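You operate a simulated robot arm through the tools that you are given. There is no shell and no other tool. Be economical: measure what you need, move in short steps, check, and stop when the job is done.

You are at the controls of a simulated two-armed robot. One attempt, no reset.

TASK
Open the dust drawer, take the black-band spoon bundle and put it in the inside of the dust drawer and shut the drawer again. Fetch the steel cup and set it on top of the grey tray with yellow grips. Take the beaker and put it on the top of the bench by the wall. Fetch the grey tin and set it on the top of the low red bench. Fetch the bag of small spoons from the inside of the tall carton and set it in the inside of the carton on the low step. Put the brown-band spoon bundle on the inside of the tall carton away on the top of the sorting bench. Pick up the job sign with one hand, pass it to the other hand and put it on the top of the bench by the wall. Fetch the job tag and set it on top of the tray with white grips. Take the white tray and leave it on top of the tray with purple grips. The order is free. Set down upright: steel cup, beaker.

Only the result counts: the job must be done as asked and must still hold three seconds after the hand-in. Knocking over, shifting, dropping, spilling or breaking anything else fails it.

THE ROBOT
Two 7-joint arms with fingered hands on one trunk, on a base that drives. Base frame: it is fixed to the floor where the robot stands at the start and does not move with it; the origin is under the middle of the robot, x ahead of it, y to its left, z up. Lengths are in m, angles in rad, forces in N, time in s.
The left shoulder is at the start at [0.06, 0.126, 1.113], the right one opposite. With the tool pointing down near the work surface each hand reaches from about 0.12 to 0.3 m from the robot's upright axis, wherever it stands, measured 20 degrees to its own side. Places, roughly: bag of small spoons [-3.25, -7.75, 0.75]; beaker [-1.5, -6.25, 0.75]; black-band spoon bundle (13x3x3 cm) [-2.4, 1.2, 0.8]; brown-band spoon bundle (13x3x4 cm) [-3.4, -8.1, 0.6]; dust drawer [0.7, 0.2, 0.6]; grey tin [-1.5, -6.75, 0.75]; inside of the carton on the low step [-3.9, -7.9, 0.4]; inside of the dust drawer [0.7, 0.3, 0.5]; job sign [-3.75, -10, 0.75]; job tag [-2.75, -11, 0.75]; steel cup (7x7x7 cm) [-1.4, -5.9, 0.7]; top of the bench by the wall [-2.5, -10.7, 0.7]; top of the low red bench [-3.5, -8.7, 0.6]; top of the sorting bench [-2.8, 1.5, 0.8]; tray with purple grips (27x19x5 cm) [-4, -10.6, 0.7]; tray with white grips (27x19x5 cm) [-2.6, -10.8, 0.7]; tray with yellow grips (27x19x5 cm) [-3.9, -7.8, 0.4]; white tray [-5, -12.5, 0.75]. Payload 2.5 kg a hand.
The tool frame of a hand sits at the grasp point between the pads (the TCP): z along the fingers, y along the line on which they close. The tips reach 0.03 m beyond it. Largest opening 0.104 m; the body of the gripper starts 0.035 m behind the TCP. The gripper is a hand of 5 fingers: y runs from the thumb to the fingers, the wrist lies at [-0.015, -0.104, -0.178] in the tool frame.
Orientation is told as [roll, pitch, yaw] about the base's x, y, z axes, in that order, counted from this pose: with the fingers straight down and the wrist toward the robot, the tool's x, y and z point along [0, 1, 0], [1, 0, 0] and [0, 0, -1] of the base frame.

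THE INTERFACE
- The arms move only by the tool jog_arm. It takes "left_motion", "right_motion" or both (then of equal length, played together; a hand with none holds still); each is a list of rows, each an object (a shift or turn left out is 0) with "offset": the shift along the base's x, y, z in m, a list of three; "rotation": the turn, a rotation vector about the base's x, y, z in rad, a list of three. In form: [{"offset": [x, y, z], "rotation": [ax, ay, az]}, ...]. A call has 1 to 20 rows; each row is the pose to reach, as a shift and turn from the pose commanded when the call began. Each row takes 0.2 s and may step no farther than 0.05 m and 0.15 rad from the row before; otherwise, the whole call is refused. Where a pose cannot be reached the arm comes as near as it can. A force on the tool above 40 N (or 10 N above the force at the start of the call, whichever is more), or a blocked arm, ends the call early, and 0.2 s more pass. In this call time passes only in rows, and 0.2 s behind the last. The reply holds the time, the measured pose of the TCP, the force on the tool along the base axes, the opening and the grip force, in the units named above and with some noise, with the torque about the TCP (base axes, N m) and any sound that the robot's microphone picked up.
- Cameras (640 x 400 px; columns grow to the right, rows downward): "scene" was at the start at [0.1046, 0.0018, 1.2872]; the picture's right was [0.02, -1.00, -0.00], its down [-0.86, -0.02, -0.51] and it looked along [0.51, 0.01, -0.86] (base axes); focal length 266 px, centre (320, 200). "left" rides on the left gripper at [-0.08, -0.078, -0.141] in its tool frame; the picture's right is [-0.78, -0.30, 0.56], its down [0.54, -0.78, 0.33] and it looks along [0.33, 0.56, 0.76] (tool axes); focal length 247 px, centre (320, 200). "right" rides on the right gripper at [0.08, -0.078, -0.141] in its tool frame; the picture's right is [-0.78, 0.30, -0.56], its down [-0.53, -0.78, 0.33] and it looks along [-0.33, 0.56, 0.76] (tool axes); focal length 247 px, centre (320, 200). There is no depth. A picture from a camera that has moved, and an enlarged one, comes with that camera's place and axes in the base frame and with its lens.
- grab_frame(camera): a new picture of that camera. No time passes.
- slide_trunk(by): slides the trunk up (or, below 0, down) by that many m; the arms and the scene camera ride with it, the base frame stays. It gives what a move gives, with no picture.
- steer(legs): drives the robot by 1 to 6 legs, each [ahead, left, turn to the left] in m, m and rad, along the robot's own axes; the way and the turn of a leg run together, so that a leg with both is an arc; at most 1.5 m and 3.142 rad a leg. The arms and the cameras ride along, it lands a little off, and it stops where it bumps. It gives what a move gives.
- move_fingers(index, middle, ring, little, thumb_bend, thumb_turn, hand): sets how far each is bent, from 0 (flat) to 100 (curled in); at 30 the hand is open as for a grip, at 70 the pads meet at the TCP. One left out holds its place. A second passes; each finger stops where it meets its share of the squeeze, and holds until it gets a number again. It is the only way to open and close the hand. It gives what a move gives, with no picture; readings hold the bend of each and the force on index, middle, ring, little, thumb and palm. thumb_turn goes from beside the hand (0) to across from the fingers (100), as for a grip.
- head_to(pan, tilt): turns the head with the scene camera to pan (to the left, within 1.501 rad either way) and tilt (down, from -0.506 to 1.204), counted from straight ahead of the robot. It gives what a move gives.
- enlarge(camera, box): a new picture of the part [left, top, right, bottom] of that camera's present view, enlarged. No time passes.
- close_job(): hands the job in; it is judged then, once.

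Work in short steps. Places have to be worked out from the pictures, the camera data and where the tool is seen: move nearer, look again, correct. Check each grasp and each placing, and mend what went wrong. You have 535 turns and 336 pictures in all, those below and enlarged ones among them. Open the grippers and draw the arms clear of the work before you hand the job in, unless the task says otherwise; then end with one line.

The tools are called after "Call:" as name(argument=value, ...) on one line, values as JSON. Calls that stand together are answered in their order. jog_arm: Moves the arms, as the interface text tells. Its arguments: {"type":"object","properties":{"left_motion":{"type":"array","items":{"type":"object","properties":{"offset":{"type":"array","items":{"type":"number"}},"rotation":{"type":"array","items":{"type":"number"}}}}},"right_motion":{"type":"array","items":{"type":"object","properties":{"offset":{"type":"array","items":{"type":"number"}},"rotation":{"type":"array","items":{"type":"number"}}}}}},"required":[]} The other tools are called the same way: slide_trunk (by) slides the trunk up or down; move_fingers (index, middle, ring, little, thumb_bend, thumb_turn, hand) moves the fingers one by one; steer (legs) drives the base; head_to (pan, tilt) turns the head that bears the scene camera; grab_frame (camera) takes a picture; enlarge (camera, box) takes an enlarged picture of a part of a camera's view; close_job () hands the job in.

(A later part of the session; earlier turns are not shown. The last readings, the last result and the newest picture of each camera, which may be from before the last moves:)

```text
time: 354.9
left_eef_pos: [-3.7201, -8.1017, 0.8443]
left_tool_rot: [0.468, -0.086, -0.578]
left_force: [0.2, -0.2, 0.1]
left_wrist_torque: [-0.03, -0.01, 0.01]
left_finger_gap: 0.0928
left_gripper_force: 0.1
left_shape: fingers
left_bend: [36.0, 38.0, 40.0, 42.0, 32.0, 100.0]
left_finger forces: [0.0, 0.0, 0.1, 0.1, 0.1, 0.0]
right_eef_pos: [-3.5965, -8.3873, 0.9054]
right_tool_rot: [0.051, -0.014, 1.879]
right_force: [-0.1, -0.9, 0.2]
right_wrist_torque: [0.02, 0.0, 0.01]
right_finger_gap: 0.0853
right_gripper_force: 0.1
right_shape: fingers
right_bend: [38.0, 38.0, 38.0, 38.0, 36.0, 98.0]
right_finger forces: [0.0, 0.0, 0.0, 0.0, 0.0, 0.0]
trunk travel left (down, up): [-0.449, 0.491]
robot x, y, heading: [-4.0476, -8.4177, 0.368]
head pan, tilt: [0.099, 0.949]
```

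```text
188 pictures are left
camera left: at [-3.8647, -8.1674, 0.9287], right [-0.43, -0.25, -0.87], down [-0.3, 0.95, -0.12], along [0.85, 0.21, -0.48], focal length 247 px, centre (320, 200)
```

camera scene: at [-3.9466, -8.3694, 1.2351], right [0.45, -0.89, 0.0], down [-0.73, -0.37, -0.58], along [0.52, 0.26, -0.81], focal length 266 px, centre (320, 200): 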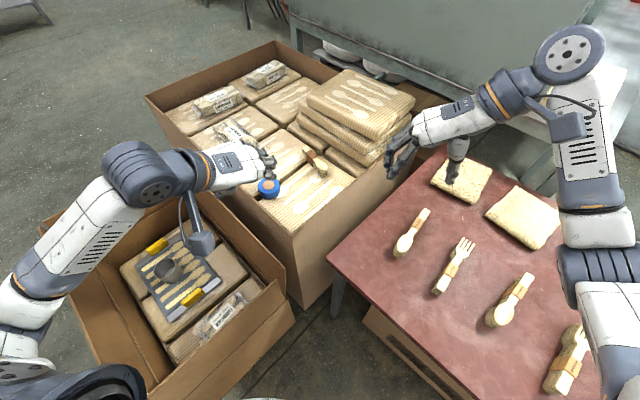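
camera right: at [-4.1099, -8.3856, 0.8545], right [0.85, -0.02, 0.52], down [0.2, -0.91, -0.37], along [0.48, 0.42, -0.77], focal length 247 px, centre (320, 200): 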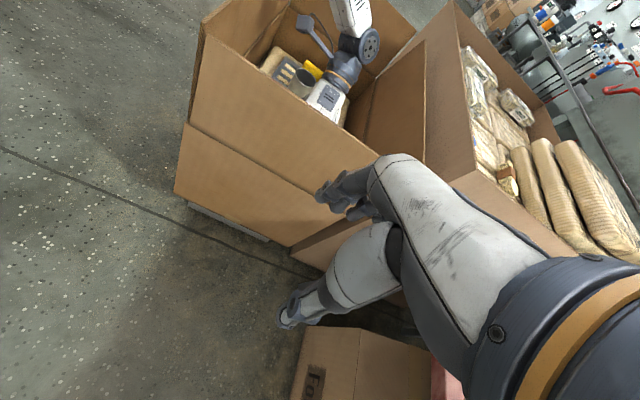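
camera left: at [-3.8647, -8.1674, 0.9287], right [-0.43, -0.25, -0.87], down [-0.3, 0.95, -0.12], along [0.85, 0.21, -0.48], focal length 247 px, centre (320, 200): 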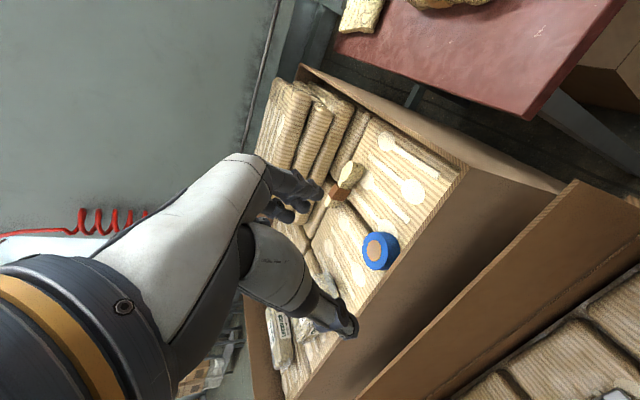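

Clear view. I extend the left hand over the bundle at a safe height.

Call:
jog_arm(left_motion=[{"offset": [0.045, 0.0, 0.0]}, {"offset": [0.09, 0.0, 0.0]}, {"offset": [0.135, 0.0, -0.01]}, {"offset": [0.18, 0.0, -0.02]}, {"offset": [0.225, 0.0, -0.04]}, {"offset": [0.262, 0.004, -0.06]}])

Call:
grab_frame(camera="left")

Call:
enlarge(camera="scene", box=[220, 90, 420, 240])

```text
time: 356.3
left_eef_pos: [-3.455, -8.0983, 0.7877]
left_tool_rot: [0.47, -0.086, -0.579]
left_force: [-0.2, 0.1, 0.0]
left_wrist_torque: [0.01, 0.01, -0.01]
left_finger_gap: 0.0932
left_gripper_force: 0.0
left_shape: fingers
left_bend: [36.0, 38.0, 40.0, 42.0, 32.0, 100.0]
left_finger forces: [0.0, 0.0, 0.0, 0.1, 0.0, 0.0]
right_eef_pos: [-3.5973, -8.3872, 0.9062]
right_tool_rot: [0.05, -0.015, 1.878]
right_force: [1.2, -0.1, 0.8]
right_wrist_torque: [0.01, 0.01, 0.01]
right_finger_gap: 0.0854
right_gripper_force: 0.1
right_shape: fingers
right_bend: [38.0, 38.0, 38.0, 38.0, 36.0, 98.0]
right_finger forces: [0.0, 0.1, 0.1, 0.0, 0.1, 0.0]
trunk travel left (down, up): [-0.449, 0.491]
robot x, y, heading: [-4.0479, -8.4209, 0.365]
head pan, tilt: [0.099, 0.949]
```

```text
187 pictures are left
camera left: at [-3.6002, -8.1642, 0.871], right [-0.43, -0.25, -0.87], down [-0.3, 0.95, -0.12], along [0.85, 0.21, -0.48], focal length 247 px, centre (320, 200)
```

left: 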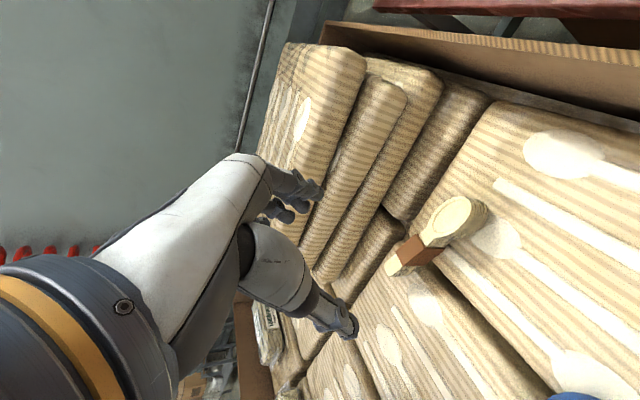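

```text
2.67 times, centred on (320, 165) of scene
camera zoom: at [-3.9464, -8.3695, 1.235], right [0.45, -0.89, 0.0], down [-0.73, -0.37, -0.58], along [0.52, 0.26, -0.81], focal length 710 px, centre (320, 293)
```

zoom: 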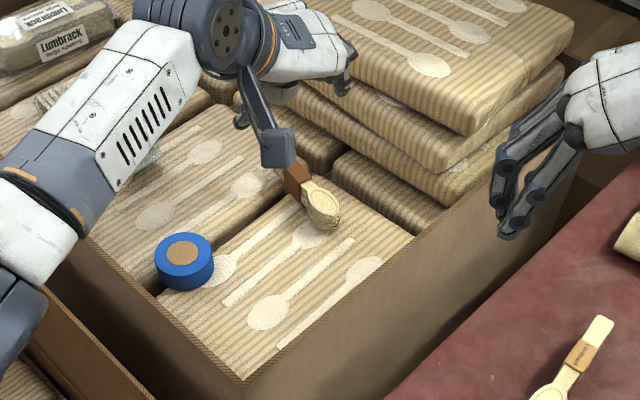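

Bundle band ≈(-3.441,-8.086). I narrow the fingers and descend slowly over it.

Call:
move_fingers(hand="left", index=42, middle=42, ring=42, little=42, thumb_bend=40)

Call:
jog_arm(left_motion=[{"offset": [0.005, 0.004, -0.03]}, {"offset": [0.01, 0.007, -0.06]}, {"offset": [0.012, 0.007, -0.08]}])

Call:
grab_frame(camera="left")

Call:
enlarge(camera="scene", box=[220, 90, 420, 240])

```text
time: 357.3
left_eef_pos: [-3.4565, -8.098, 0.7855]
left_tool_rot: [0.469, -0.086, -0.577]
left_force: [-0.3, 0.3, 0.9]
left_wrist_torque: [-0.03, 0.03, 0.03]
left_finger_gap: 0.0758
left_gripper_force: 0.0
left_shape: fingers
left_bend: [42.0, 42.0, 42.0, 42.0, 40.0, 100.0]
left_finger forces: [0.0, 0.0, 0.1, 0.0, 0.0, 0.1]
right_eef_pos: [-3.595, -8.3876, 0.9067]
right_tool_rot: [0.051, -0.014, 1.877]
right_force: [-0.1, 1.2, 0.0]
right_wrist_torque: [0.01, 0.02, -0.01]
right_finger_gap: 0.0851
right_gripper_force: 0.1
right_shape: fingers
right_bend: [38.0, 38.0, 38.0, 38.0, 36.0, 98.0]
right_finger forces: [0.0, 0.0, 0.0, 0.0, 0.0, 0.0]
trunk travel left (down, up): [-0.449, 0.491]
robot x, y, heading: [-4.0444, -8.4176, 0.368]
head pan, tilt: [0.099, 0.949]
```

```text
time: 358.1
left_eef_pos: [-3.4462, -8.089, 0.7055]
left_tool_rot: [0.468, -0.088, -0.577]
left_force: [0.0, -0.6, -0.4]
left_wrist_torque: [-0.01, -0.04, -0.03]
left_finger_gap: 0.0756
left_gripper_force: 0.1
left_shape: fingers
left_bend: [42.0, 42.0, 42.0, 42.0, 40.0, 100.0]
left_finger forces: [0.0, 0.1, 0.0, 0.0, 0.0, 0.1]
right_eef_pos: [-3.5962, -8.3872, 0.906]
right_tool_rot: [0.05, -0.013, 1.878]
right_force: [-0.6, 0.0, -0.4]
right_wrist_torque: [0.0, 0.03, -0.04]
right_finger_gap: 0.0851
right_gripper_force: 0.0
right_shape: fingers
right_bend: [38.0, 38.0, 38.0, 38.0, 36.0, 98.0]
right_finger forces: [0.0, 0.0, 0.0, 0.1, 0.0, 0.0]
trunk travel left (down, up): [-0.449, 0.491]
robot x, y, heading: [-4.0435, -8.4195, 0.365]
head pan, tilt: [0.099, 0.949]
```

```text
185 pictures are left
camera left: at [-3.5911, -8.1552, 0.7897], right [-0.43, -0.25, -0.87], down [-0.3, 0.95, -0.12], along [0.85, 0.21, -0.48], focal length 247 px, centre (320, 200)
```

left: 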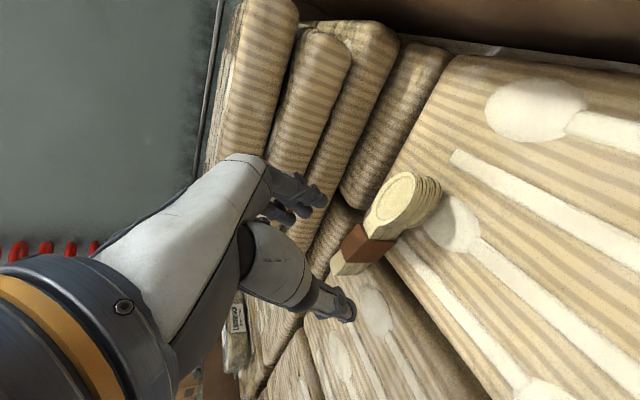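

```text
2.67 times, centred on (320, 165) of scene
camera zoom: at [-3.9465, -8.3696, 1.235], right [0.45, -0.89, 0.0], down [-0.73, -0.37, -0.58], along [0.52, 0.26, -0.81], focal length 710 px, centre (320, 293)
```

zoom: 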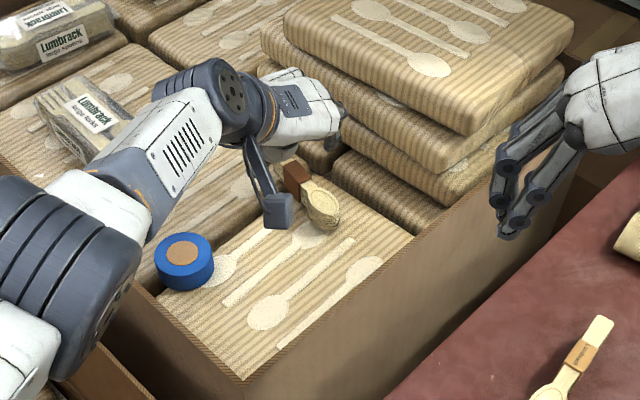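

On line. Descend 4 cm more.

Call:
jog_arm(left_motion=[{"offset": [0.003, 0.001, -0.02]}, {"offset": [0.004, 0.001, -0.037]}])

Call:
grab_frame(camera="left")

```text
time: 358.7
left_eef_pos: [-3.4599, -8.0988, 0.681]
left_tool_rot: [0.468, -0.086, -0.579]
left_force: [0.1, -1.1, 0.4]
left_wrist_torque: [-0.01, -0.01, 0.02]
left_finger_gap: 0.0755
left_gripper_force: 0.0
left_shape: fingers
left_bend: [42.0, 42.0, 42.0, 42.0, 40.0, 100.0]
left_finger forces: [0.0, 0.0, 0.0, 0.0, 0.0, 0.1]
left hand out of reach, approached as far as the arm can: row 1, 2
right_eef_pos: [-3.5952, -8.3868, 0.906]
right_tool_rot: [0.049, -0.013, 1.878]
right_force: [0.1, -0.3, -0.2]
right_wrist_torque: [0.02, 0.01, 0.01]
right_finger_gap: 0.0853
right_gripper_force: 0.1
right_shape: fingers
right_bend: [38.0, 38.0, 38.0, 38.0, 36.0, 98.0]
right_finger forces: [0.0, 0.0, 0.1, 0.0, 0.0, 0.0]
trunk travel left (down, up): [-0.449, 0.491]
robot x, y, heading: [-4.0495, -8.4155, 0.367]
head pan, tilt: [0.099, 0.949]
```

```text
183 pictures are left
camera left: at [-3.6041, -8.1644, 0.7644], right [-0.43, -0.25, -0.87], down [-0.3, 0.95, -0.12], along [0.85, 0.21, -0.48], focal length 247 px, centre (320, 200)
```

left: 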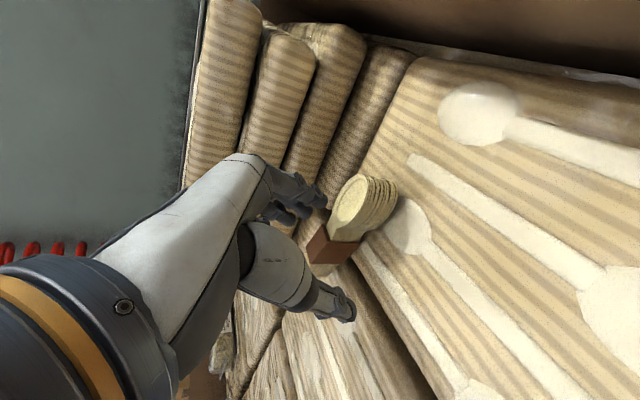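

Arm at limit; I raise it slightly, extend, and lower via the trunk.

Call:
jog_arm(left_motion=[{"offset": [0.008, 0.005, 0.02]}, {"offset": [0.016, 0.01, 0.045]}])

Call:
slide_trunk(by=-0.05)

Call:
grab_frame(camera="left")

Call:
enlarge(camera="scene", box=[220, 70, 420, 220])

```text
time: 359.3
left_eef_pos: [-3.4471, -8.0884, 0.7263]
left_tool_rot: [0.467, -0.085, -0.578]
left_force: [0.1, 0.0, 0.8]
left_wrist_torque: [0.01, 0.02, 0.02]
left_finger_gap: 0.0756
left_gripper_force: 0.1
left_shape: fingers
left_bend: [42.0, 42.0, 42.0, 42.0, 40.0, 100.0]
left_finger forces: [0.0, 0.1, 0.0, 0.1, 0.0, 0.0]
right_eef_pos: [-3.596, -8.3875, 0.9062]
right_tool_rot: [0.051, -0.014, 1.879]
right_force: [-0.4, -0.2, -0.6]
right_wrist_torque: [0.03, -0.01, -0.02]
right_finger_gap: 0.0851
right_gripper_force: 0.0
right_shape: fingers
right_bend: [38.0, 38.0, 38.0, 38.0, 36.0, 98.0]
right_finger forces: [0.0, 0.0, 0.0, 0.0, 0.0, 0.0]
trunk travel left (down, up): [-0.449, 0.491]
robot x, y, heading: [-4.0422, -8.4183, 0.369]
head pan, tilt: [0.099, 0.949]
```

```text
time: 360.2
left_eef_pos: [-3.4484, -8.0879, 0.6759]
left_tool_rot: [0.468, -0.084, -0.578]
left_force: [0.6, -0.2, 0.1]
left_wrist_torque: [0.0, 0.06, -0.03]
left_finger_gap: 0.0756
left_gripper_force: 0.1
left_shape: fingers
left_bend: [42.0, 42.0, 42.0, 42.0, 40.0, 100.0]
left_finger forces: [0.0, 0.1, 0.1, 0.1, 0.0, 0.0]
right_eef_pos: [-3.5945, -8.3868, 0.8557]
right_tool_rot: [0.051, -0.014, 1.877]
right_force: [0.1, 0.2, 0.4]
right_wrist_torque: [0.0, -0.03, -0.03]
right_finger_gap: 0.0851
right_gripper_force: 0.0
right_shape: fingers
right_bend: [38.0, 38.0, 38.0, 38.0, 36.0, 98.0]
right_finger forces: [0.0, 0.1, 0.1, 0.0, 0.1, 0.0]
trunk travel left (down, up): [-0.399, 0.541]
robot x, y, heading: [-4.0509, -8.4167, 0.369]
head pan, tilt: [0.099, 0.949]
```

```text
182 pictures are left
camera left: at [-3.5927, -8.1539, 0.7598], right [-0.43, -0.25, -0.87], down [-0.3, 0.95, -0.12], along [0.85, 0.21, -0.48], focal length 247 px, centre (320, 200)
```

left: 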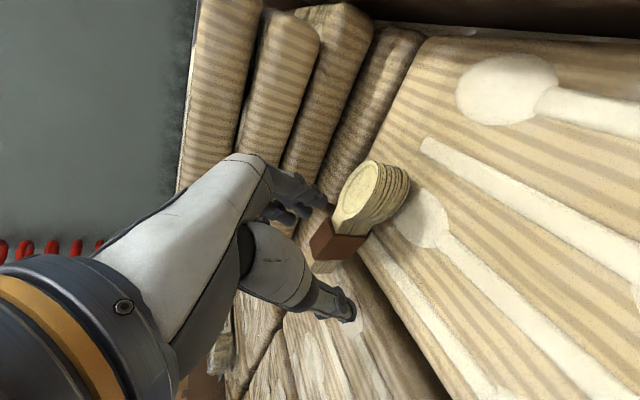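

```text
2.67 times, centred on (320, 145) of scene
camera zoom: at [-3.9466, -8.3694, 1.185], right [0.45, -0.89, 0.0], down [-0.73, -0.37, -0.58], along [0.52, 0.26, -0.81], focal length 710 px, centre (320, 347)
```

zoom: 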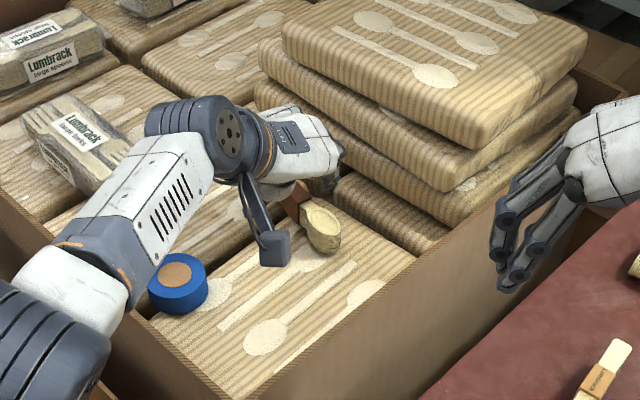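

The band is between fingers and thumb. Lower 1.2 cm and close.

Call:
slide_trunk(by=-0.012)

Call:
move_fingers(hand="left", index=72, middle=72, ring=72, little=72, thumb_bend=70)

Call:
grab_frame(camera="left")

```text
time: 360.8
left_eef_pos: [-3.448, -8.0886, 0.6632]
left_tool_rot: [0.47, -0.086, -0.577]
left_force: [-0.2, -0.1, -0.7]
left_wrist_torque: [0.02, 0.0, 0.01]
left_finger_gap: 0.0757
left_gripper_force: 0.0
left_shape: fingers
left_bend: [42.0, 42.0, 42.0, 42.0, 40.0, 100.0]
left_finger forces: [0.0, 0.1, 0.0, 0.0, 0.0, 0.0]
right_eef_pos: [-3.5955, -8.3868, 0.8449]
right_tool_rot: [0.051, -0.014, 1.879]
right_force: [-0.2, -0.4, 0.5]
right_wrist_torque: [0.01, -0.01, 0.02]
right_finger_gap: 0.0851
right_gripper_force: 0.0
right_shape: fingers
right_bend: [38.0, 38.0, 38.0, 38.0, 36.0, 98.0]
right_finger forces: [0.0, 0.1, 0.1, 0.1, 0.1, 0.0]
trunk travel left (down, up): [-0.387, 0.553]
robot x, y, heading: [-4.0505, -8.4176, 0.37]
head pan, tilt: [0.099, 0.949]
```

```text
time: 361.8
left_eef_pos: [-3.4475, -8.0878, 0.664]
left_tool_rot: [0.468, -0.087, -0.578]
left_force: [0.8, 0.1, 1.7]
left_wrist_torque: [0.0, -0.02, 0.0]
left_finger_gap: 0.0126
left_gripper_force: 7.7
left_shape: fingers
left_bend: [71.0, 71.0, 72.0, 72.0, 64.0, 100.0]
left_finger forces: [5.4, 2.3, 0.7, 0.0, 7.0, 0.1]
right_eef_pos: [-3.5955, -8.3875, 0.8443]
right_tool_rot: [0.052, -0.013, 1.878]
right_force: [0.9, -0.1, -1.2]
right_wrist_torque: [-0.01, 0.01, 0.02]
right_finger_gap: 0.0851
right_gripper_force: 0.0
right_shape: fingers
right_bend: [38.0, 38.0, 38.0, 38.0, 36.0, 98.0]
right_finger forces: [0.1, 0.0, 0.0, 0.0, 0.0, 0.1]
trunk travel left (down, up): [-0.387, 0.553]
robot x, y, heading: [-4.0484, -8.4187, 0.37]
head pan, tilt: [0.099, 0.949]
```

```text
180 pictures are left
camera left: at [-3.5925, -8.154, 0.7481], right [-0.43, -0.25, -0.87], down [-0.3, 0.95, -0.12], along [0.85, 0.21, -0.48], focal length 247 px, centre (320, 200)
```

left: 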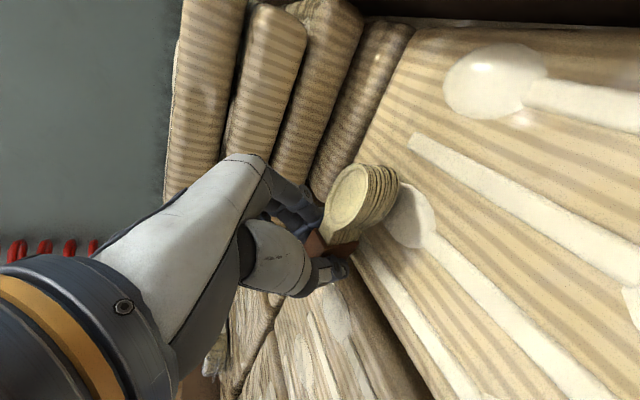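

Grip is light; squeeze more, then lift.

Call:
move_fingers(hand="left", index=80, middle=80, ring=80, little=80, thumb_bend=80)

Call:
slide_trunk(by=0.12)

Call:
grab_frame(camera="left")

Call:
enlarge(camera="scene", box=[220, 70, 420, 220])

```text
time: 362.8
left_eef_pos: [-3.4473, -8.0878, 0.6646]
left_tool_rot: [0.468, -0.089, -0.578]
left_force: [0.8, 3.0, 7.3]
left_wrist_torque: [0.28, 0.05, -0.05]
left_finger_gap: 0.0117
left_gripper_force: 27.7
left_shape: fingers
left_bend: [74.0, 78.0, 79.0, 80.0, 63.0, 99.0]
left_finger forces: [10.5, 8.9, 5.3, 0.0, 30.9, 0.0]
right_eef_pos: [-3.5956, -8.3864, 0.8441]
right_tool_rot: [0.05, -0.014, 1.877]
right_force: [0.0, -0.2, -0.5]
right_wrist_torque: [0.0, 0.0, 0.01]
right_finger_gap: 0.0856
right_gripper_force: 0.0
right_shape: fingers
right_bend: [38.0, 38.0, 38.0, 38.0, 36.0, 98.0]
right_finger forces: [0.1, 0.0, 0.1, 0.0, 0.0, 0.0]
trunk travel left (down, up): [-0.387, 0.553]
robot x, y, heading: [-4.0444, -8.4193, 0.366]
head pan, tilt: [0.099, 0.949]
```

```text
time: 364.3
left_eef_pos: [-3.449, -8.0876, 0.7839]
left_tool_rot: [0.468, -0.086, -0.579]
left_force: [0.0, -0.3, -0.6]
left_wrist_torque: [-0.04, -0.05, -0.03]
left_finger_gap: 0.0115
left_gripper_force: 20.9
left_shape: fingers
left_bend: [75.0, 78.0, 80.0, 80.0, 64.0, 98.0]
left_finger forces: [10.6, 10.0, 0.0, 0.0, 20.6, 0.1]
right_eef_pos: [-3.5951, -8.3879, 0.9645]
right_tool_rot: [0.05, -0.014, 1.878]
right_force: [-0.4, 0.1, -0.1]
right_wrist_torque: [0.02, 0.0, 0.02]
right_finger_gap: 0.085
right_gripper_force: 0.0
right_shape: fingers
right_bend: [38.0, 38.0, 38.0, 38.0, 36.0, 98.0]
right_finger forces: [0.0, 0.0, 0.0, 0.1, 0.0, 0.0]
trunk travel left (down, up): [-0.507, 0.433]
robot x, y, heading: [-4.0488, -8.4163, 0.365]
head pan, tilt: [0.099, 0.949]
```

```text
179 pictures are left
camera left: at [-3.5926, -8.1539, 0.8676], right [-0.43, -0.25, -0.87], down [-0.3, 0.95, -0.12], along [0.85, 0.21, -0.48], focal length 247 px, centre (320, 200)
```

left: 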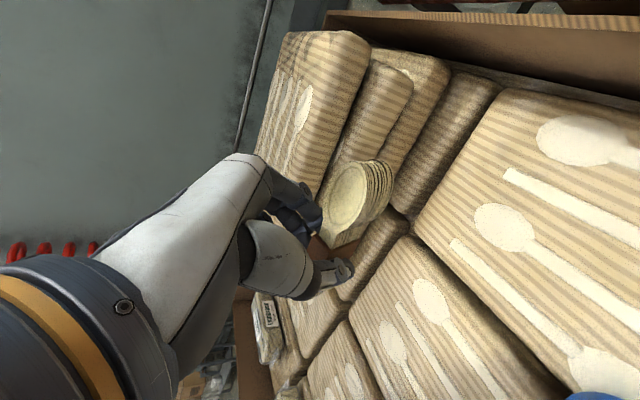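

```text
2.67 times, centred on (320, 145) of scene
camera zoom: at [-3.9464, -8.3693, 1.293], right [0.45, -0.89, 0.0], down [-0.73, -0.37, -0.58], along [0.52, 0.26, -0.81], focal length 710 px, centre (320, 347)
```

zoom: 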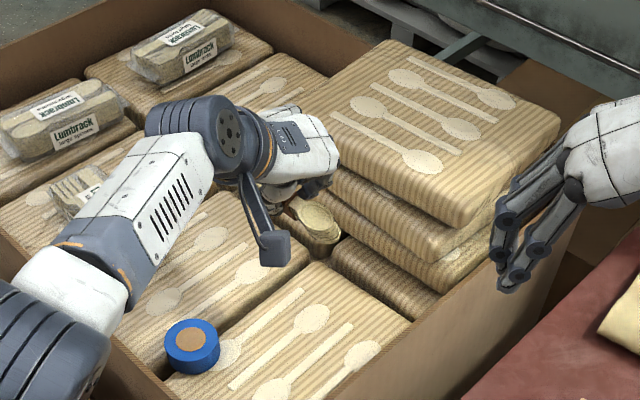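

Bundle is held (about 21 N). I retract and raise it, back out of the gap, and turn north.

Call:
jog_arm(left_motion=[{"offset": [-0.04, -0.01, 0.03]}, {"offset": [-0.085, -0.02, 0.05]}, {"offset": [-0.13, -0.03, 0.07]}, {"offset": [-0.17, -0.04, 0.09]}, {"offset": [-0.2, -0.05, 0.1]}])

Call:
steer(legs=[[-0.65, 0, 0], [0, 0, 0.9], [1.0, 0, 0], [1.1, 0, 0]])

Call:
head_to(pan=0, tilt=0.3)

Call:
grab_frame(camera="scene")

Call:
grab_frame(camera="left")

```text
refused: row 1 steps farther than a row can; nothing moved
```

```text
time: 380.4
left_eef_pos: [-3.9682, -5.9579, 0.7841]
left_tool_rot: [0.468, -0.086, 0.317]
left_force: [0.2, 0.0, -1.1]
left_wrist_torque: [0.03, 0.01, 0.01]
left_finger_gap: 0.0114
left_gripper_force: 20.6
left_shape: fingers
left_bend: [75.0, 78.0, 80.0, 80.0, 64.0, 98.0]
left_finger forces: [10.3, 9.8, 0.0, 0.1, 20.4, 0.0]
right_eef_pos: [-3.8286, -6.2608, 0.9638]
right_tool_rot: [0.051, -0.014, 2.773]
right_force: [-0.2, 0.3, -0.6]
right_wrist_torque: [-0.03, 0.0, -0.01]
right_finger_gap: 0.0854
right_gripper_force: 0.2
right_shape: fingers
right_bend: [38.0, 38.0, 38.0, 38.0, 36.0, 98.0]
right_finger forces: [0.0, 0.0, 0.0, 0.1, 0.1, 0.1]
trunk travel left (down, up): [-0.507, 0.433]
robot x, y, heading: [-4.0884, -6.6322, 1.26]
head pan, tilt: [0.099, 0.949]
```

```text
time: 381.4
left_eef_pos: [-3.9686, -5.9583, 0.7828]
left_tool_rot: [0.468, -0.085, 0.317]
left_force: [-0.3, -0.6, -0.4]
left_wrist_torque: [0.01, 0.01, 0.01]
left_finger_gap: 0.0112
left_gripper_force: 20.8
left_shape: fingers
left_bend: [75.0, 78.0, 80.0, 80.0, 64.0, 98.0]
left_finger forces: [10.3, 9.9, 0.1, 0.0, 20.5, 0.0]
right_eef_pos: [-3.8279, -6.2614, 0.9647]
right_tool_rot: [0.05, -0.014, 2.775]
right_force: [-0.1, -0.2, 0.0]
right_wrist_torque: [0.01, -0.01, 0.03]
right_finger_gap: 0.0854
right_gripper_force: 0.1
right_shape: fingers
right_bend: [38.0, 38.0, 38.0, 38.0, 36.0, 98.0]
right_finger forces: [0.0, 0.1, 0.1, 0.0, 0.0, 0.0]
trunk travel left (down, up): [-0.507, 0.433]
robot x, y, heading: [-4.0826, -6.6296, 1.266]
head pan, tilt: [0.0, 0.3]
```

```text
177 pictures are left
camera scene: at [-4.049, -6.5031, 1.3488], right [0.95, -0.3, 0.0], down [-0.09, -0.28, -0.95], along [0.29, 0.91, -0.3], focal length 266 px, centre (320, 200)
```

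scene: 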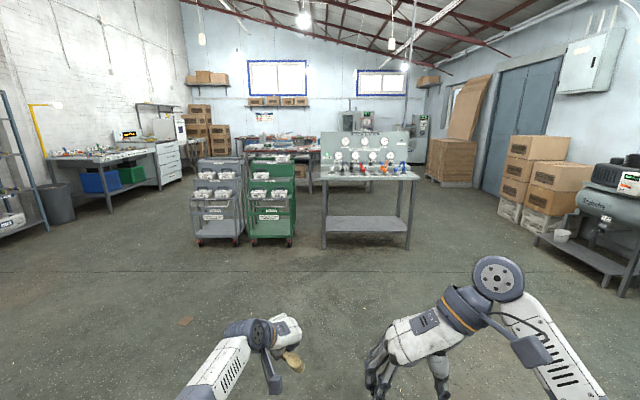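

```text
176 pictures are left
camera left: at [-4.0073, -6.1121, 0.8678], right [-0.07, -0.49, -0.87], down [-0.93, 0.36, -0.12], along [0.37, 0.8, -0.48], focal length 247 px, centre (320, 200)
```

left: 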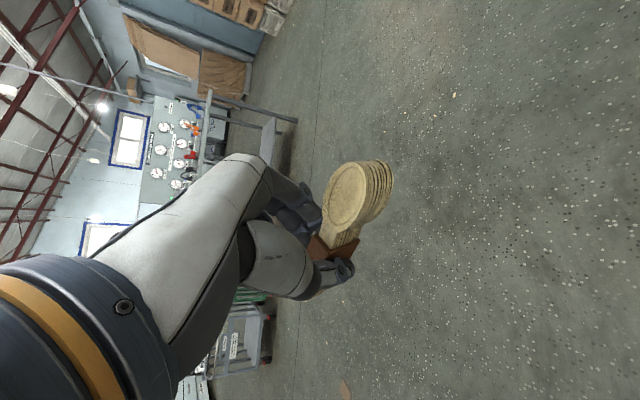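

The bundle is still held. I retract the left hand toward the body (smaller steps) and drive toward the corridor.

Call:
jog_arm(left_motion=[{"offset": [-0.01, -0.035, 0.025]}, {"offset": [-0.02, -0.07, 0.05]}, {"offset": [-0.03, -0.105, 0.075]}, {"offset": [-0.04, -0.14, 0.1]}])

Call:
steer(legs=[[0.88, -0.54, 0], [0.88, -0.54, 0], [0.88, -0.54, 0]])

Call:
grab_frame(camera="scene")

```text
time: 382.4
left_eef_pos: [-4.0089, -6.0987, 0.8809]
left_tool_rot: [0.469, -0.084, 0.321]
left_force: [0.8, -0.1, 0.0]
left_wrist_torque: [0.03, 0.01, 0.02]
left_finger_gap: 0.0112
left_gripper_force: 19.9
left_shape: fingers
left_bend: [75.0, 78.0, 80.0, 80.0, 65.0, 98.0]
left_finger forces: [10.3, 9.7, 0.0, 0.0, 20.0, 0.0]
right_eef_pos: [-3.8287, -6.2606, 0.9642]
right_tool_rot: [0.05, -0.013, 2.773]
right_force: [0.8, 0.1, -0.5]
right_wrist_torque: [0.0, -0.01, 0.01]
right_finger_gap: 0.0853
right_gripper_force: 0.1
right_shape: fingers
right_bend: [38.0, 38.0, 38.0, 38.0, 36.0, 98.0]
right_finger forces: [0.1, 0.1, 0.1, 0.0, 0.1, 0.0]
trunk travel left (down, up): [-0.507, 0.433]
robot x, y, heading: [-4.0919, -6.6273, 1.265]
head pan, tilt: [0.0, 0.3]
```

```text
time: 397.7
left_eef_pos: [-1.6214, -4.0732, 0.8816]
left_tool_rot: [0.468, -0.086, 0.302]
left_force: [0.8, -0.1, 0.7]
left_wrist_torque: [0.02, -0.03, 0.01]
left_finger_gap: 0.011
left_gripper_force: 20.4
left_shape: fingers
left_bend: [75.0, 78.0, 80.0, 80.0, 65.0, 98.0]
left_finger forces: [10.2, 9.7, 0.0, 0.0, 20.1, 0.0]
right_eef_pos: [-1.4435, -4.2391, 0.9648]
right_tool_rot: [0.05, -0.013, 2.757]
right_force: [0.1, 0.2, -0.5]
right_wrist_torque: [0.01, -0.01, 0.01]
right_finger_gap: 0.0852
right_gripper_force: 0.0
right_shape: fingers
right_bend: [38.0, 38.0, 38.0, 38.0, 36.0, 98.0]
right_finger forces: [0.0, 0.0, 0.1, 0.0, 0.0, 0.0]
trunk travel left (down, up): [-0.507, 0.433]
robot x, y, heading: [-1.7073, -4.6031, 1.249]
head pan, tilt: [0.0, 0.3]
```

```text
175 pictures are left
camera scene: at [-1.6673, -4.4788, 1.3489], right [0.95, -0.32, 0.0], down [-0.09, -0.28, -0.96], along [0.3, 0.91, -0.3], focal length 266 px, centre (320, 200)
```

scene: 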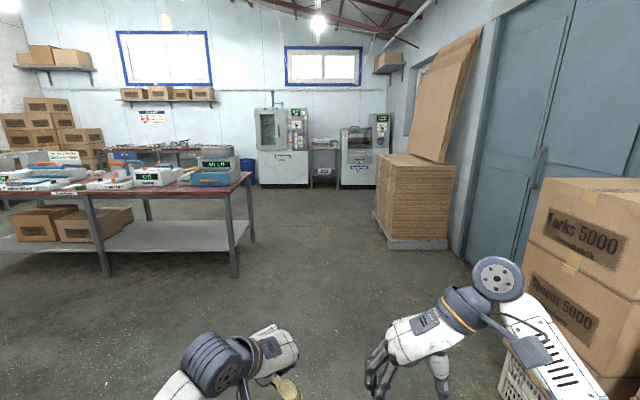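

Corridor clear. I drive north past the red table, then strafe left to the sorting bench.

Call:
steer(legs=[[1.26, 0, 0], [1.26, 0, 0], [1.26, 0, 0.015], [0.13, 1.26, 0], [0.13, 1.26, 0]])

Call:
head_to(pan=0.2, tilt=0.5)

Call:
grab_frame(camera="scene")

```text
time: 428.0
left_eef_pos: [-2.7955, 0.5502, 0.8799]
left_tool_rot: [0.467, -0.085, 0.315]
left_force: [0.2, -0.4, -0.4]
left_wrist_torque: [0.02, 0.0, 0.02]
left_finger_gap: 0.0108
left_gripper_force: 20.3
left_shape: fingers
left_bend: [75.0, 78.0, 80.0, 80.0, 65.0, 98.0]
left_finger forces: [10.2, 9.7, 0.0, 0.1, 20.0, 0.1]
right_eef_pos: [-2.6138, 0.3878, 0.964]
right_tool_rot: [0.051, -0.014, 2.77]
right_force: [-0.3, -0.7, 0.4]
right_wrist_torque: [-0.02, -0.03, 0.01]
right_finger_gap: 0.0852
right_gripper_force: 0.0
right_shape: fingers
right_bend: [38.0, 38.0, 38.0, 38.0, 36.0, 98.0]
right_finger forces: [0.0, 0.0, 0.1, 0.0, 0.0, 0.1]
trunk travel left (down, up): [-0.507, 0.433]
robot x, y, heading: [-2.8732, 0.0165, 1.258]
head pan, tilt: [0.0, 0.3]
```

```text
time: 428.7
left_eef_pos: [-2.7953, 0.5493, 0.8796]
left_tool_rot: [0.467, -0.085, 0.312]
left_force: [-0.4, -0.1, -0.3]
left_wrist_torque: [0.05, 0.0, -0.01]
left_finger_gap: 0.0108
left_gripper_force: 19.9
left_shape: fingers
left_bend: [75.0, 78.0, 80.0, 80.0, 65.0, 98.0]
left_finger forces: [10.2, 9.7, 0.0, 0.1, 20.1, 0.0]
right_eef_pos: [-2.6146, 0.3863, 0.9652]
right_tool_rot: [0.051, -0.014, 2.769]
right_force: [-0.3, -0.3, 0.9]
right_wrist_torque: [-0.02, 0.03, -0.03]
right_finger_gap: 0.0853
right_gripper_force: 0.1
right_shape: fingers
right_bend: [38.0, 38.0, 38.0, 38.0, 36.0, 98.0]
right_finger forces: [0.1, 0.0, 0.0, 0.1, 0.0, 0.0]
trunk travel left (down, up): [-0.507, 0.433]
robot x, y, heading: [-2.8753, 0.018, 1.263]
head pan, tilt: [0.201, 0.499]
```

```text
174 pictures are left
camera scene: at [-2.8546, 0.146, 1.3306], right [0.99, -0.11, 0.0], down [-0.05, -0.48, -0.88], along [0.1, 0.87, -0.48], focal length 266 px, centre (320, 200)
```

scene: 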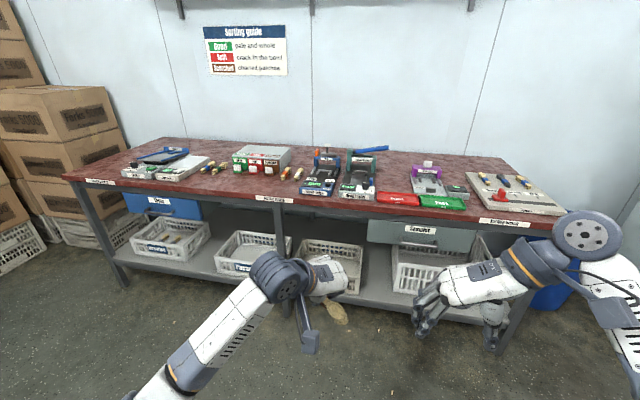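

The vacated spot between the testers looks suitable. I drive closer, and turn the hand so the bundle's axis points away from the edge.

Call:
steer(legs=[[0.5, -0.2, 0]])

Call:
jog_arm(left_motion=[{"offset": [0, 0, 0.02], "rotation": [0, 0, -0.13]}, {"offset": [0, 0, 0.04], "rotation": [0, 0, -0.26]}, {"offset": [0, 0, 0.06], "rotation": [0, 0, -0.39]}, {"offset": [0, 0, 0.08], "rotation": [0, 0, -0.52]}, {"offset": [0, 0, 0.1], "rotation": [0, 0, -0.64]}])

Call:
head_to(pan=0, tilt=0.7)

Call:
grab_frame(camera="scene")

Call:
grab_frame(camera="left")

```text
time: 431.8
left_eef_pos: [-2.4612, 0.9601, 0.8803]
left_tool_rot: [0.467, -0.084, 0.32]
left_force: [0.7, 0.4, -0.6]
left_wrist_torque: [0.0, -0.01, 0.02]
left_finger_gap: 0.011
left_gripper_force: 20.1
left_shape: fingers
left_bend: [75.0, 78.0, 80.0, 80.0, 65.0, 98.0]
left_finger forces: [10.2, 9.7, 0.0, 0.0, 20.1, 0.1]
right_eef_pos: [-2.2799, 0.7963, 0.964]
right_tool_rot: [0.049, -0.013, 2.774]
right_force: [-0.8, 0.3, 0.2]
right_wrist_torque: [-0.01, 0.0, 0.0]
right_finger_gap: 0.085
right_gripper_force: 0.1
right_shape: fingers
right_bend: [38.0, 38.0, 38.0, 38.0, 36.0, 98.0]
right_finger forces: [0.0, 0.0, 0.1, 0.0, 0.1, 0.0]
trunk travel left (down, up): [-0.507, 0.433]
robot x, y, heading: [-2.5358, 0.4247, 1.262]
head pan, tilt: [0.201, 0.499]
```

```text
time: 433.0
left_eef_pos: [-2.4618, 0.9599, 0.98]
left_tool_rot: [0.468, -0.086, -0.324]
left_force: [0.5, 0.6, -0.1]
left_wrist_torque: [0.0, 0.01, 0.02]
left_finger_gap: 0.0107
left_gripper_force: 20.0
left_shape: fingers
left_bend: [75.0, 78.0, 80.0, 80.0, 65.0, 98.0]
left_finger forces: [10.2, 9.8, 0.0, 0.0, 20.0, 0.0]
right_eef_pos: [-2.2798, 0.7964, 0.9655]
right_tool_rot: [0.049, -0.015, 2.775]
right_force: [0.3, -0.6, 0.5]
right_wrist_torque: [-0.03, 0.04, 0.02]
right_finger_gap: 0.085
right_gripper_force: 0.1
right_shape: fingers
right_bend: [38.0, 38.0, 38.0, 38.0, 36.0, 98.0]
right_finger forces: [0.0, 0.0, 0.0, 0.1, 0.0, 0.0]
trunk travel left (down, up): [-0.507, 0.433]
robot x, y, heading: [-2.538, 0.4223, 1.262]
head pan, tilt: [0.201, 0.499]
```

```text
time: 433.8
left_eef_pos: [-2.4614, 0.9587, 0.9807]
left_tool_rot: [0.467, -0.085, -0.321]
left_force: [-0.3, 0.0, 0.1]
left_wrist_torque: [0.0, 0.02, -0.01]
left_finger_gap: 0.011
left_gripper_force: 20.0
left_shape: fingers
left_bend: [75.0, 78.0, 80.0, 80.0, 65.0, 98.0]
left_finger forces: [10.1, 9.7, 0.0, 0.1, 19.9, 0.0]
right_eef_pos: [-2.2796, 0.7963, 0.9645]
right_tool_rot: [0.049, -0.016, 2.776]
right_force: [-0.1, -1.5, 0.9]
right_wrist_torque: [0.01, -0.03, -0.01]
right_finger_gap: 0.0851
right_gripper_force: 0.0
right_shape: fingers
right_bend: [38.0, 38.0, 38.0, 38.0, 36.0, 98.0]
right_finger forces: [0.0, 0.1, 0.0, 0.0, 0.0, 0.0]
trunk travel left (down, up): [-0.507, 0.433]
robot x, y, heading: [-2.5359, 0.4257, 1.262]
head pan, tilt: [0.0, 0.7]
```

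```text
173 pictures are left
camera scene: at [-2.5026, 0.5455, 1.3129], right [0.95, -0.3, 0.0], down [-0.19, -0.61, -0.77], along [0.23, 0.73, -0.64], focal length 266 px, centre (320, 200)
```

scene: 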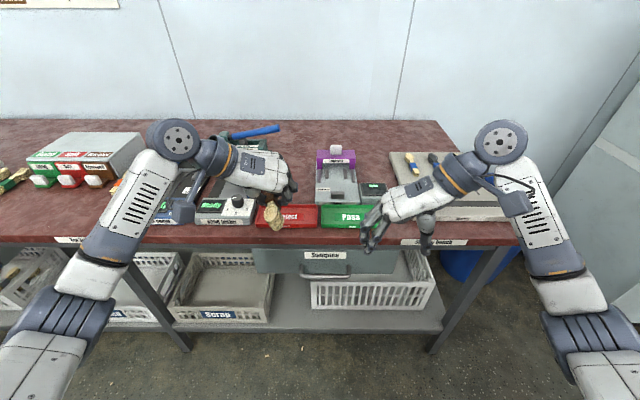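

```text
172 pictures are left
camera left: at [-2.5844, 0.8584, 1.0646], right [-0.35, -0.35, -0.87], down [-0.53, 0.84, -0.12], along [0.77, 0.42, -0.48], focal length 247 px, centre (320, 200)
```

left: 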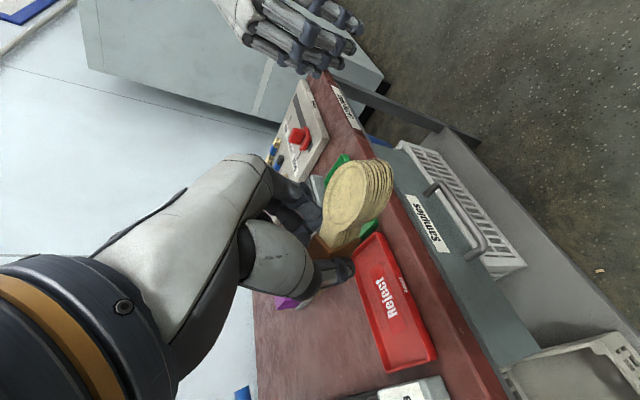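

I drive 0.28 m in and look at the spot from above.

Call:
steer(legs=[[0.27, 0.03, 0]])

Call:
head_to(pan=0, tilt=0.95)

Call:
grab_frame(camera="scene")

Call:
grab_frame(camera="left")

```text
time: 435.7
left_eef_pos: [-2.4134, 1.2277, 0.9805]
left_tool_rot: [0.467, -0.086, -0.313]
left_force: [-0.4, 0.6, -1.4]
left_wrist_torque: [-0.01, 0.0, -0.01]
left_finger_gap: 0.0106
left_gripper_force: 20.3
left_shape: fingers
left_bend: [75.0, 78.0, 80.0, 80.0, 65.0, 98.0]
left_finger forces: [10.3, 9.7, 0.0, 0.0, 20.0, 0.0]
right_eef_pos: [-2.2296, 1.0676, 0.9647]
right_tool_rot: [0.05, -0.014, 2.78]
right_force: [0.0, 0.3, 0.0]
right_wrist_torque: [-0.02, -0.02, 0.04]
right_finger_gap: 0.0851
right_gripper_force: 0.0
right_shape: fingers
right_bend: [38.0, 38.0, 38.0, 38.0, 36.0, 98.0]
right_finger forces: [0.0, 0.0, 0.0, 0.0, 0.0, 0.1]
trunk travel left (down, up): [-0.507, 0.433]
robot x, y, heading: [-2.488, 0.6941, 1.269]
head pan, tilt: [0.0, 0.7]
```

```text
time: 436.4
left_eef_pos: [-2.4117, 1.2296, 0.9809]
left_tool_rot: [0.469, -0.087, -0.315]
left_force: [-0.7, 0.7, -0.2]
left_wrist_torque: [0.0, -0.01, -0.02]
left_finger_gap: 0.0108
left_gripper_force: 20.3
left_shape: fingers
left_bend: [75.0, 78.0, 80.0, 80.0, 65.0, 98.0]
left_finger forces: [10.2, 9.7, 0.0, 0.1, 20.0, 0.0]
right_eef_pos: [-2.2305, 1.0688, 0.9648]
right_tool_rot: [0.052, -0.014, 2.78]
right_force: [0.7, 0.0, 0.1]
right_wrist_torque: [0.02, -0.01, 0.02]
right_finger_gap: 0.0851
right_gripper_force: 0.1
right_shape: fingers
right_bend: [38.0, 38.0, 38.0, 38.0, 36.0, 98.0]
right_finger forces: [0.0, 0.1, 0.1, 0.2, 0.0, 0.1]
trunk travel left (down, up): [-0.507, 0.433]
robot x, y, heading: [-2.488, 0.6983, 1.267]
head pan, tilt: [0.0, 0.949]
```

```text
171 pictures are left
camera scene: at [-2.4549, 0.803, 1.2931], right [0.96, -0.3, 0.0], down [-0.24, -0.78, -0.58], along [0.17, 0.56, -0.81], focal length 266 px, centre (320, 200)
```

scene: 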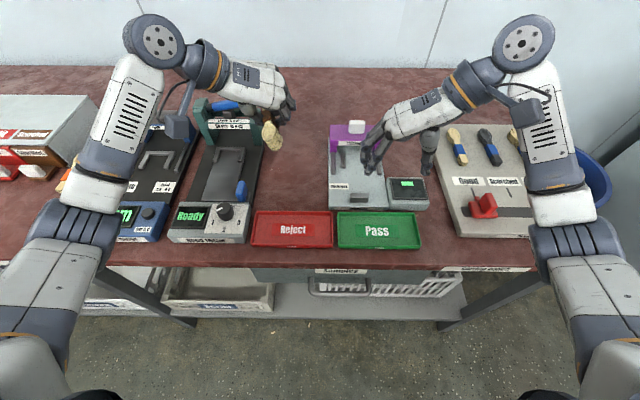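

```text
170 pictures are left
camera left: at [-2.5351, 1.1272, 1.0648], right [-0.35, -0.35, -0.87], down [-0.54, 0.83, -0.12], along [0.77, 0.42, -0.48], focal length 247 px, centre (320, 200)
```

left: 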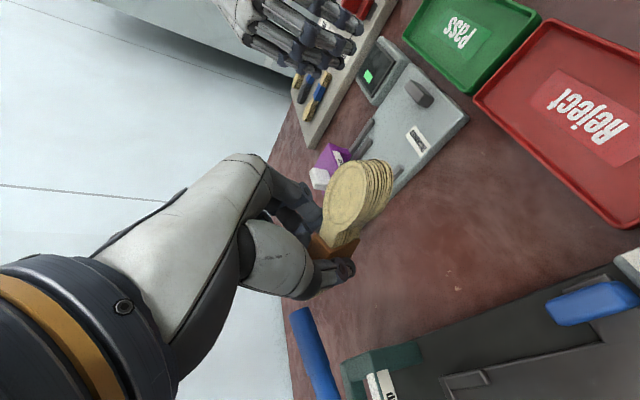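

The gap is clear and the hand is centred in it. Lower with the arm.

Call:
jog_arm(left_motion=[{"offset": [0.004, -0.004, -0.03]}, {"offset": [0.004, -0.004, -0.06]}, {"offset": [0.004, -0.004, -0.09]}, {"offset": [0.004, -0.004, -0.11]}])

Call:
grab_frame(camera="left")

Call:
enlarge(camera="scene", box=[150, 50, 390, 250])

```text
time: 437.4
left_eef_pos: [-2.4093, 1.2252, 0.8686]
left_tool_rot: [0.47, -0.086, -0.315]
left_force: [0.1, 0.7, 0.4]
left_wrist_torque: [0.0, 0.02, 0.03]
left_finger_gap: 0.0105
left_gripper_force: 20.0
left_shape: fingers
left_bend: [75.0, 78.0, 80.0, 80.0, 65.0, 98.0]
left_finger forces: [10.2, 9.6, 0.0, 0.0, 20.0, 0.0]
right_eef_pos: [-2.2283, 1.0684, 0.9644]
right_tool_rot: [0.052, -0.013, 2.781]
right_force: [0.7, -0.2, 0.2]
right_wrist_torque: [0.0, -0.03, -0.01]
right_finger_gap: 0.0852
right_gripper_force: 0.0
right_shape: fingers
right_bend: [38.0, 38.0, 38.0, 38.0, 36.0, 98.0]
right_finger forces: [0.0, 0.1, 0.0, 0.0, 0.0, 0.0]
trunk travel left (down, up): [-0.507, 0.433]
robot x, y, heading: [-2.4881, 0.6931, 1.27]
head pan, tilt: [0.0, 0.949]
```

```text
169 pictures are left
camera left: at [-2.5313, 1.1238, 0.9537], right [-0.35, -0.35, -0.87], down [-0.54, 0.83, -0.12], along [0.77, 0.43, -0.48], focal length 247 px, centre (320, 200)
```

left: 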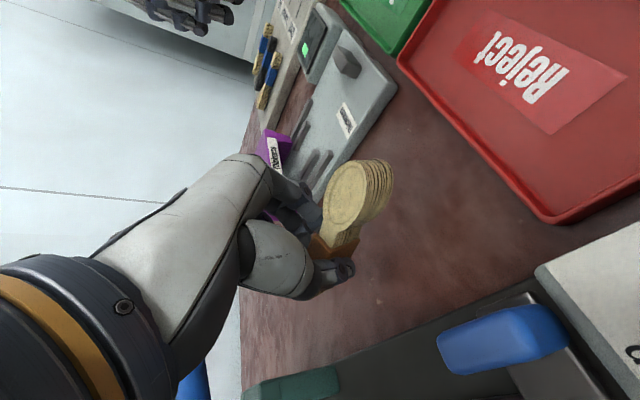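

```text
2.00 times, centred on (270, 150) of scene
camera zoom: at [-2.4549, 0.803, 1.293], right [0.96, -0.3, 0.0], down [-0.24, -0.78, -0.58], along [0.17, 0.56, -0.81], focal length 533 px, centre (420, 300)
```

zoom: 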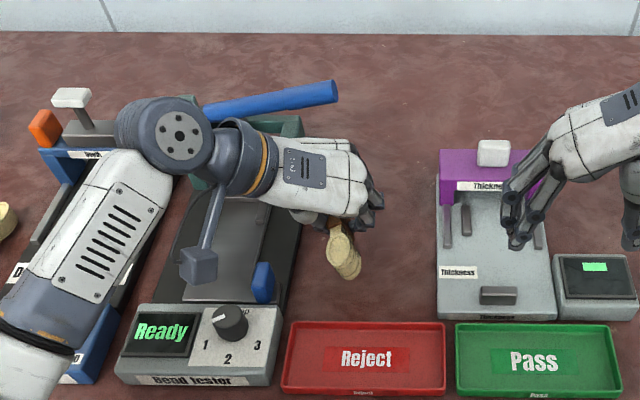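

Nearly down. Small steps.

Call:
jog_arm(left_motion=[{"offset": [0, 0, -0.015]}])

Call:
jog_arm(left_motion=[{"offset": [0, 0, -0.01]}])

Call:
grab_frame(camera="left")

```text
time: 437.9
left_eef_pos: [-2.4068, 1.2262, 0.8553]
left_tool_rot: [0.469, -0.086, -0.315]
left_force: [0.0, 0.6, -1.0]
left_wrist_torque: [0.03, -0.01, -0.03]
left_finger_gap: 0.0108
left_gripper_force: 19.9
left_shape: fingers
left_bend: [75.0, 78.0, 80.0, 80.0, 65.0, 98.0]
left_finger forces: [10.1, 9.6, 0.0, 0.1, 20.0, 0.0]
right_eef_pos: [-2.2291, 1.0678, 0.9636]
right_tool_rot: [0.052, -0.015, 2.779]
right_force: [0.3, 0.6, 0.3]
right_wrist_torque: [-0.03, -0.03, 0.03]
right_finger_gap: 0.0853
right_gripper_force: 0.0
right_shape: fingers
right_bend: [38.0, 38.0, 38.0, 38.0, 36.0, 98.0]
right_finger forces: [0.0, 0.0, 0.1, 0.0, 0.0, 0.1]
trunk travel left (down, up): [-0.507, 0.433]
robot x, y, heading: [-2.4845, 0.6947, 1.272]
head pan, tilt: [0.0, 0.949]
```

```text
time: 438.2
left_eef_pos: [-2.407, 1.2255, 0.8463]
left_tool_rot: [0.467, -0.086, -0.316]
left_force: [0.4, -0.9, -1.1]
left_wrist_torque: [0.01, 0.02, 0.0]
left_finger_gap: 0.0109
left_gripper_force: 19.1
left_shape: fingers
left_bend: [75.0, 78.0, 80.0, 80.0, 65.0, 98.0]
left_finger forces: [10.2, 9.6, 0.0, 0.1, 19.9, 0.0]
right_eef_pos: [-2.2299, 1.0669, 0.9637]
right_tool_rot: [0.05, -0.015, 2.779]
right_force: [-0.5, 0.1, -0.2]
right_wrist_torque: [-0.02, 0.0, -0.03]
right_finger_gap: 0.0853
right_gripper_force: 0.1
right_shape: fingers
right_bend: [38.0, 38.0, 38.0, 38.0, 36.0, 98.0]
right_finger forces: [0.0, 0.0, 0.0, 0.0, 0.0, 0.0]
trunk travel left (down, up): [-0.507, 0.433]
robot x, y, heading: [-2.4847, 0.6938, 1.27]
head pan, tilt: [0.0, 0.949]
```

```text
167 pictures are left
camera left: at [-2.5301, 1.1236, 0.9302], right [-0.35, -0.35, -0.87], down [-0.54, 0.83, -0.12], along [0.77, 0.42, -0.48], focal length 247 px, centre (320, 200)
```

left: 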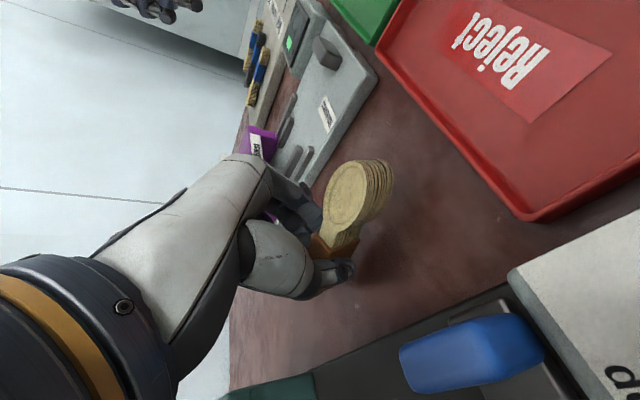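

Continue in 1 cm steps until contact.

Call:
jog_arm(left_motion=[{"offset": [0, 0, -0.01]}])

Call:
jog_arm(left_motion=[{"offset": [0, 0, -0.007]}])

Call:
grab_frame(camera="left")

```text
time: 438.6
left_eef_pos: [-2.4061, 1.2253, 0.8367]
left_tool_rot: [0.468, -0.087, -0.313]
left_force: [0.4, -0.5, 0.0]
left_wrist_torque: [0.0, -0.04, -0.03]
left_finger_gap: 0.0106
left_gripper_force: 20.2
left_shape: fingers
left_bend: [75.0, 78.0, 80.0, 80.0, 65.0, 98.0]
left_finger forces: [10.2, 9.8, 0.0, 0.0, 20.0, 0.0]
right_eef_pos: [-2.2317, 1.066, 0.9628]
right_tool_rot: [0.051, -0.014, 2.781]
right_force: [0.1, 0.2, -0.7]
right_wrist_torque: [0.03, 0.0, -0.02]
right_finger_gap: 0.0852
right_gripper_force: 0.0
right_shape: fingers
right_bend: [38.0, 38.0, 38.0, 38.0, 36.0, 98.0]
right_finger forces: [0.0, 0.0, 0.1, 0.0, 0.1, 0.0]
trunk travel left (down, up): [-0.507, 0.433]
robot x, y, heading: [-2.4841, 0.6976, 1.27]
head pan, tilt: [0.0, 0.949]
```

```text
time: 439.1
left_eef_pos: [-2.4069, 1.2266, 0.8357]
left_tool_rot: [0.48, -0.091, -0.315]
left_force: [-4.0, -4.0, 20.8]
left_wrist_torque: [0.13, 0.51, 0.1]
left_finger_gap: 0.0111
left_gripper_force: 32.7
left_shape: fingers
left_bend: [75.0, 79.0, 80.0, 80.0, 65.0, 98.0]
left_finger forces: [9.4, 13.3, 0.1, 0.0, 42.6, 0.0]
right_eef_pos: [-2.2298, 1.065, 0.9661]
right_tool_rot: [0.047, -0.013, 2.782]
right_force: [0.5, -0.3, -0.6]
right_wrist_torque: [0.0, 0.0, -0.02]
right_finger_gap: 0.0852
right_gripper_force: 0.0
right_shape: fingers
right_bend: [38.0, 38.0, 38.0, 38.0, 36.0, 98.0]
right_finger forces: [0.0, 0.0, 0.0, 0.1, 0.1, 0.0]
trunk travel left (down, up): [-0.507, 0.433]
robot x, y, heading: [-2.4845, 0.6982, 1.267]
head pan, tilt: [0.0, 0.949]
```

```text
166 pictures are left
camera left: at [-2.5304, 1.1232, 0.9172], right [-0.34, -0.34, -0.88], down [-0.54, 0.84, -0.12], along [0.77, 0.43, -0.47], focal length 247 px, centre (320, 200)
```

left: 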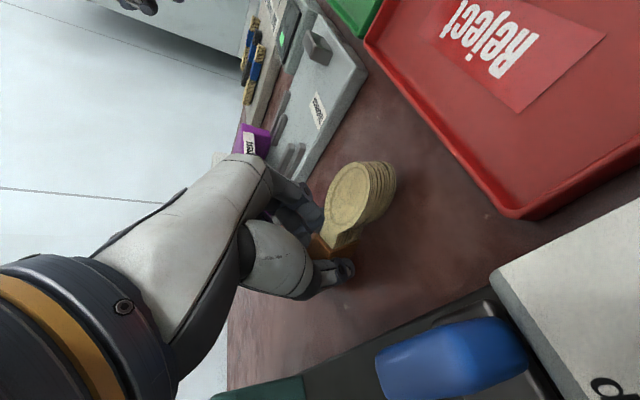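

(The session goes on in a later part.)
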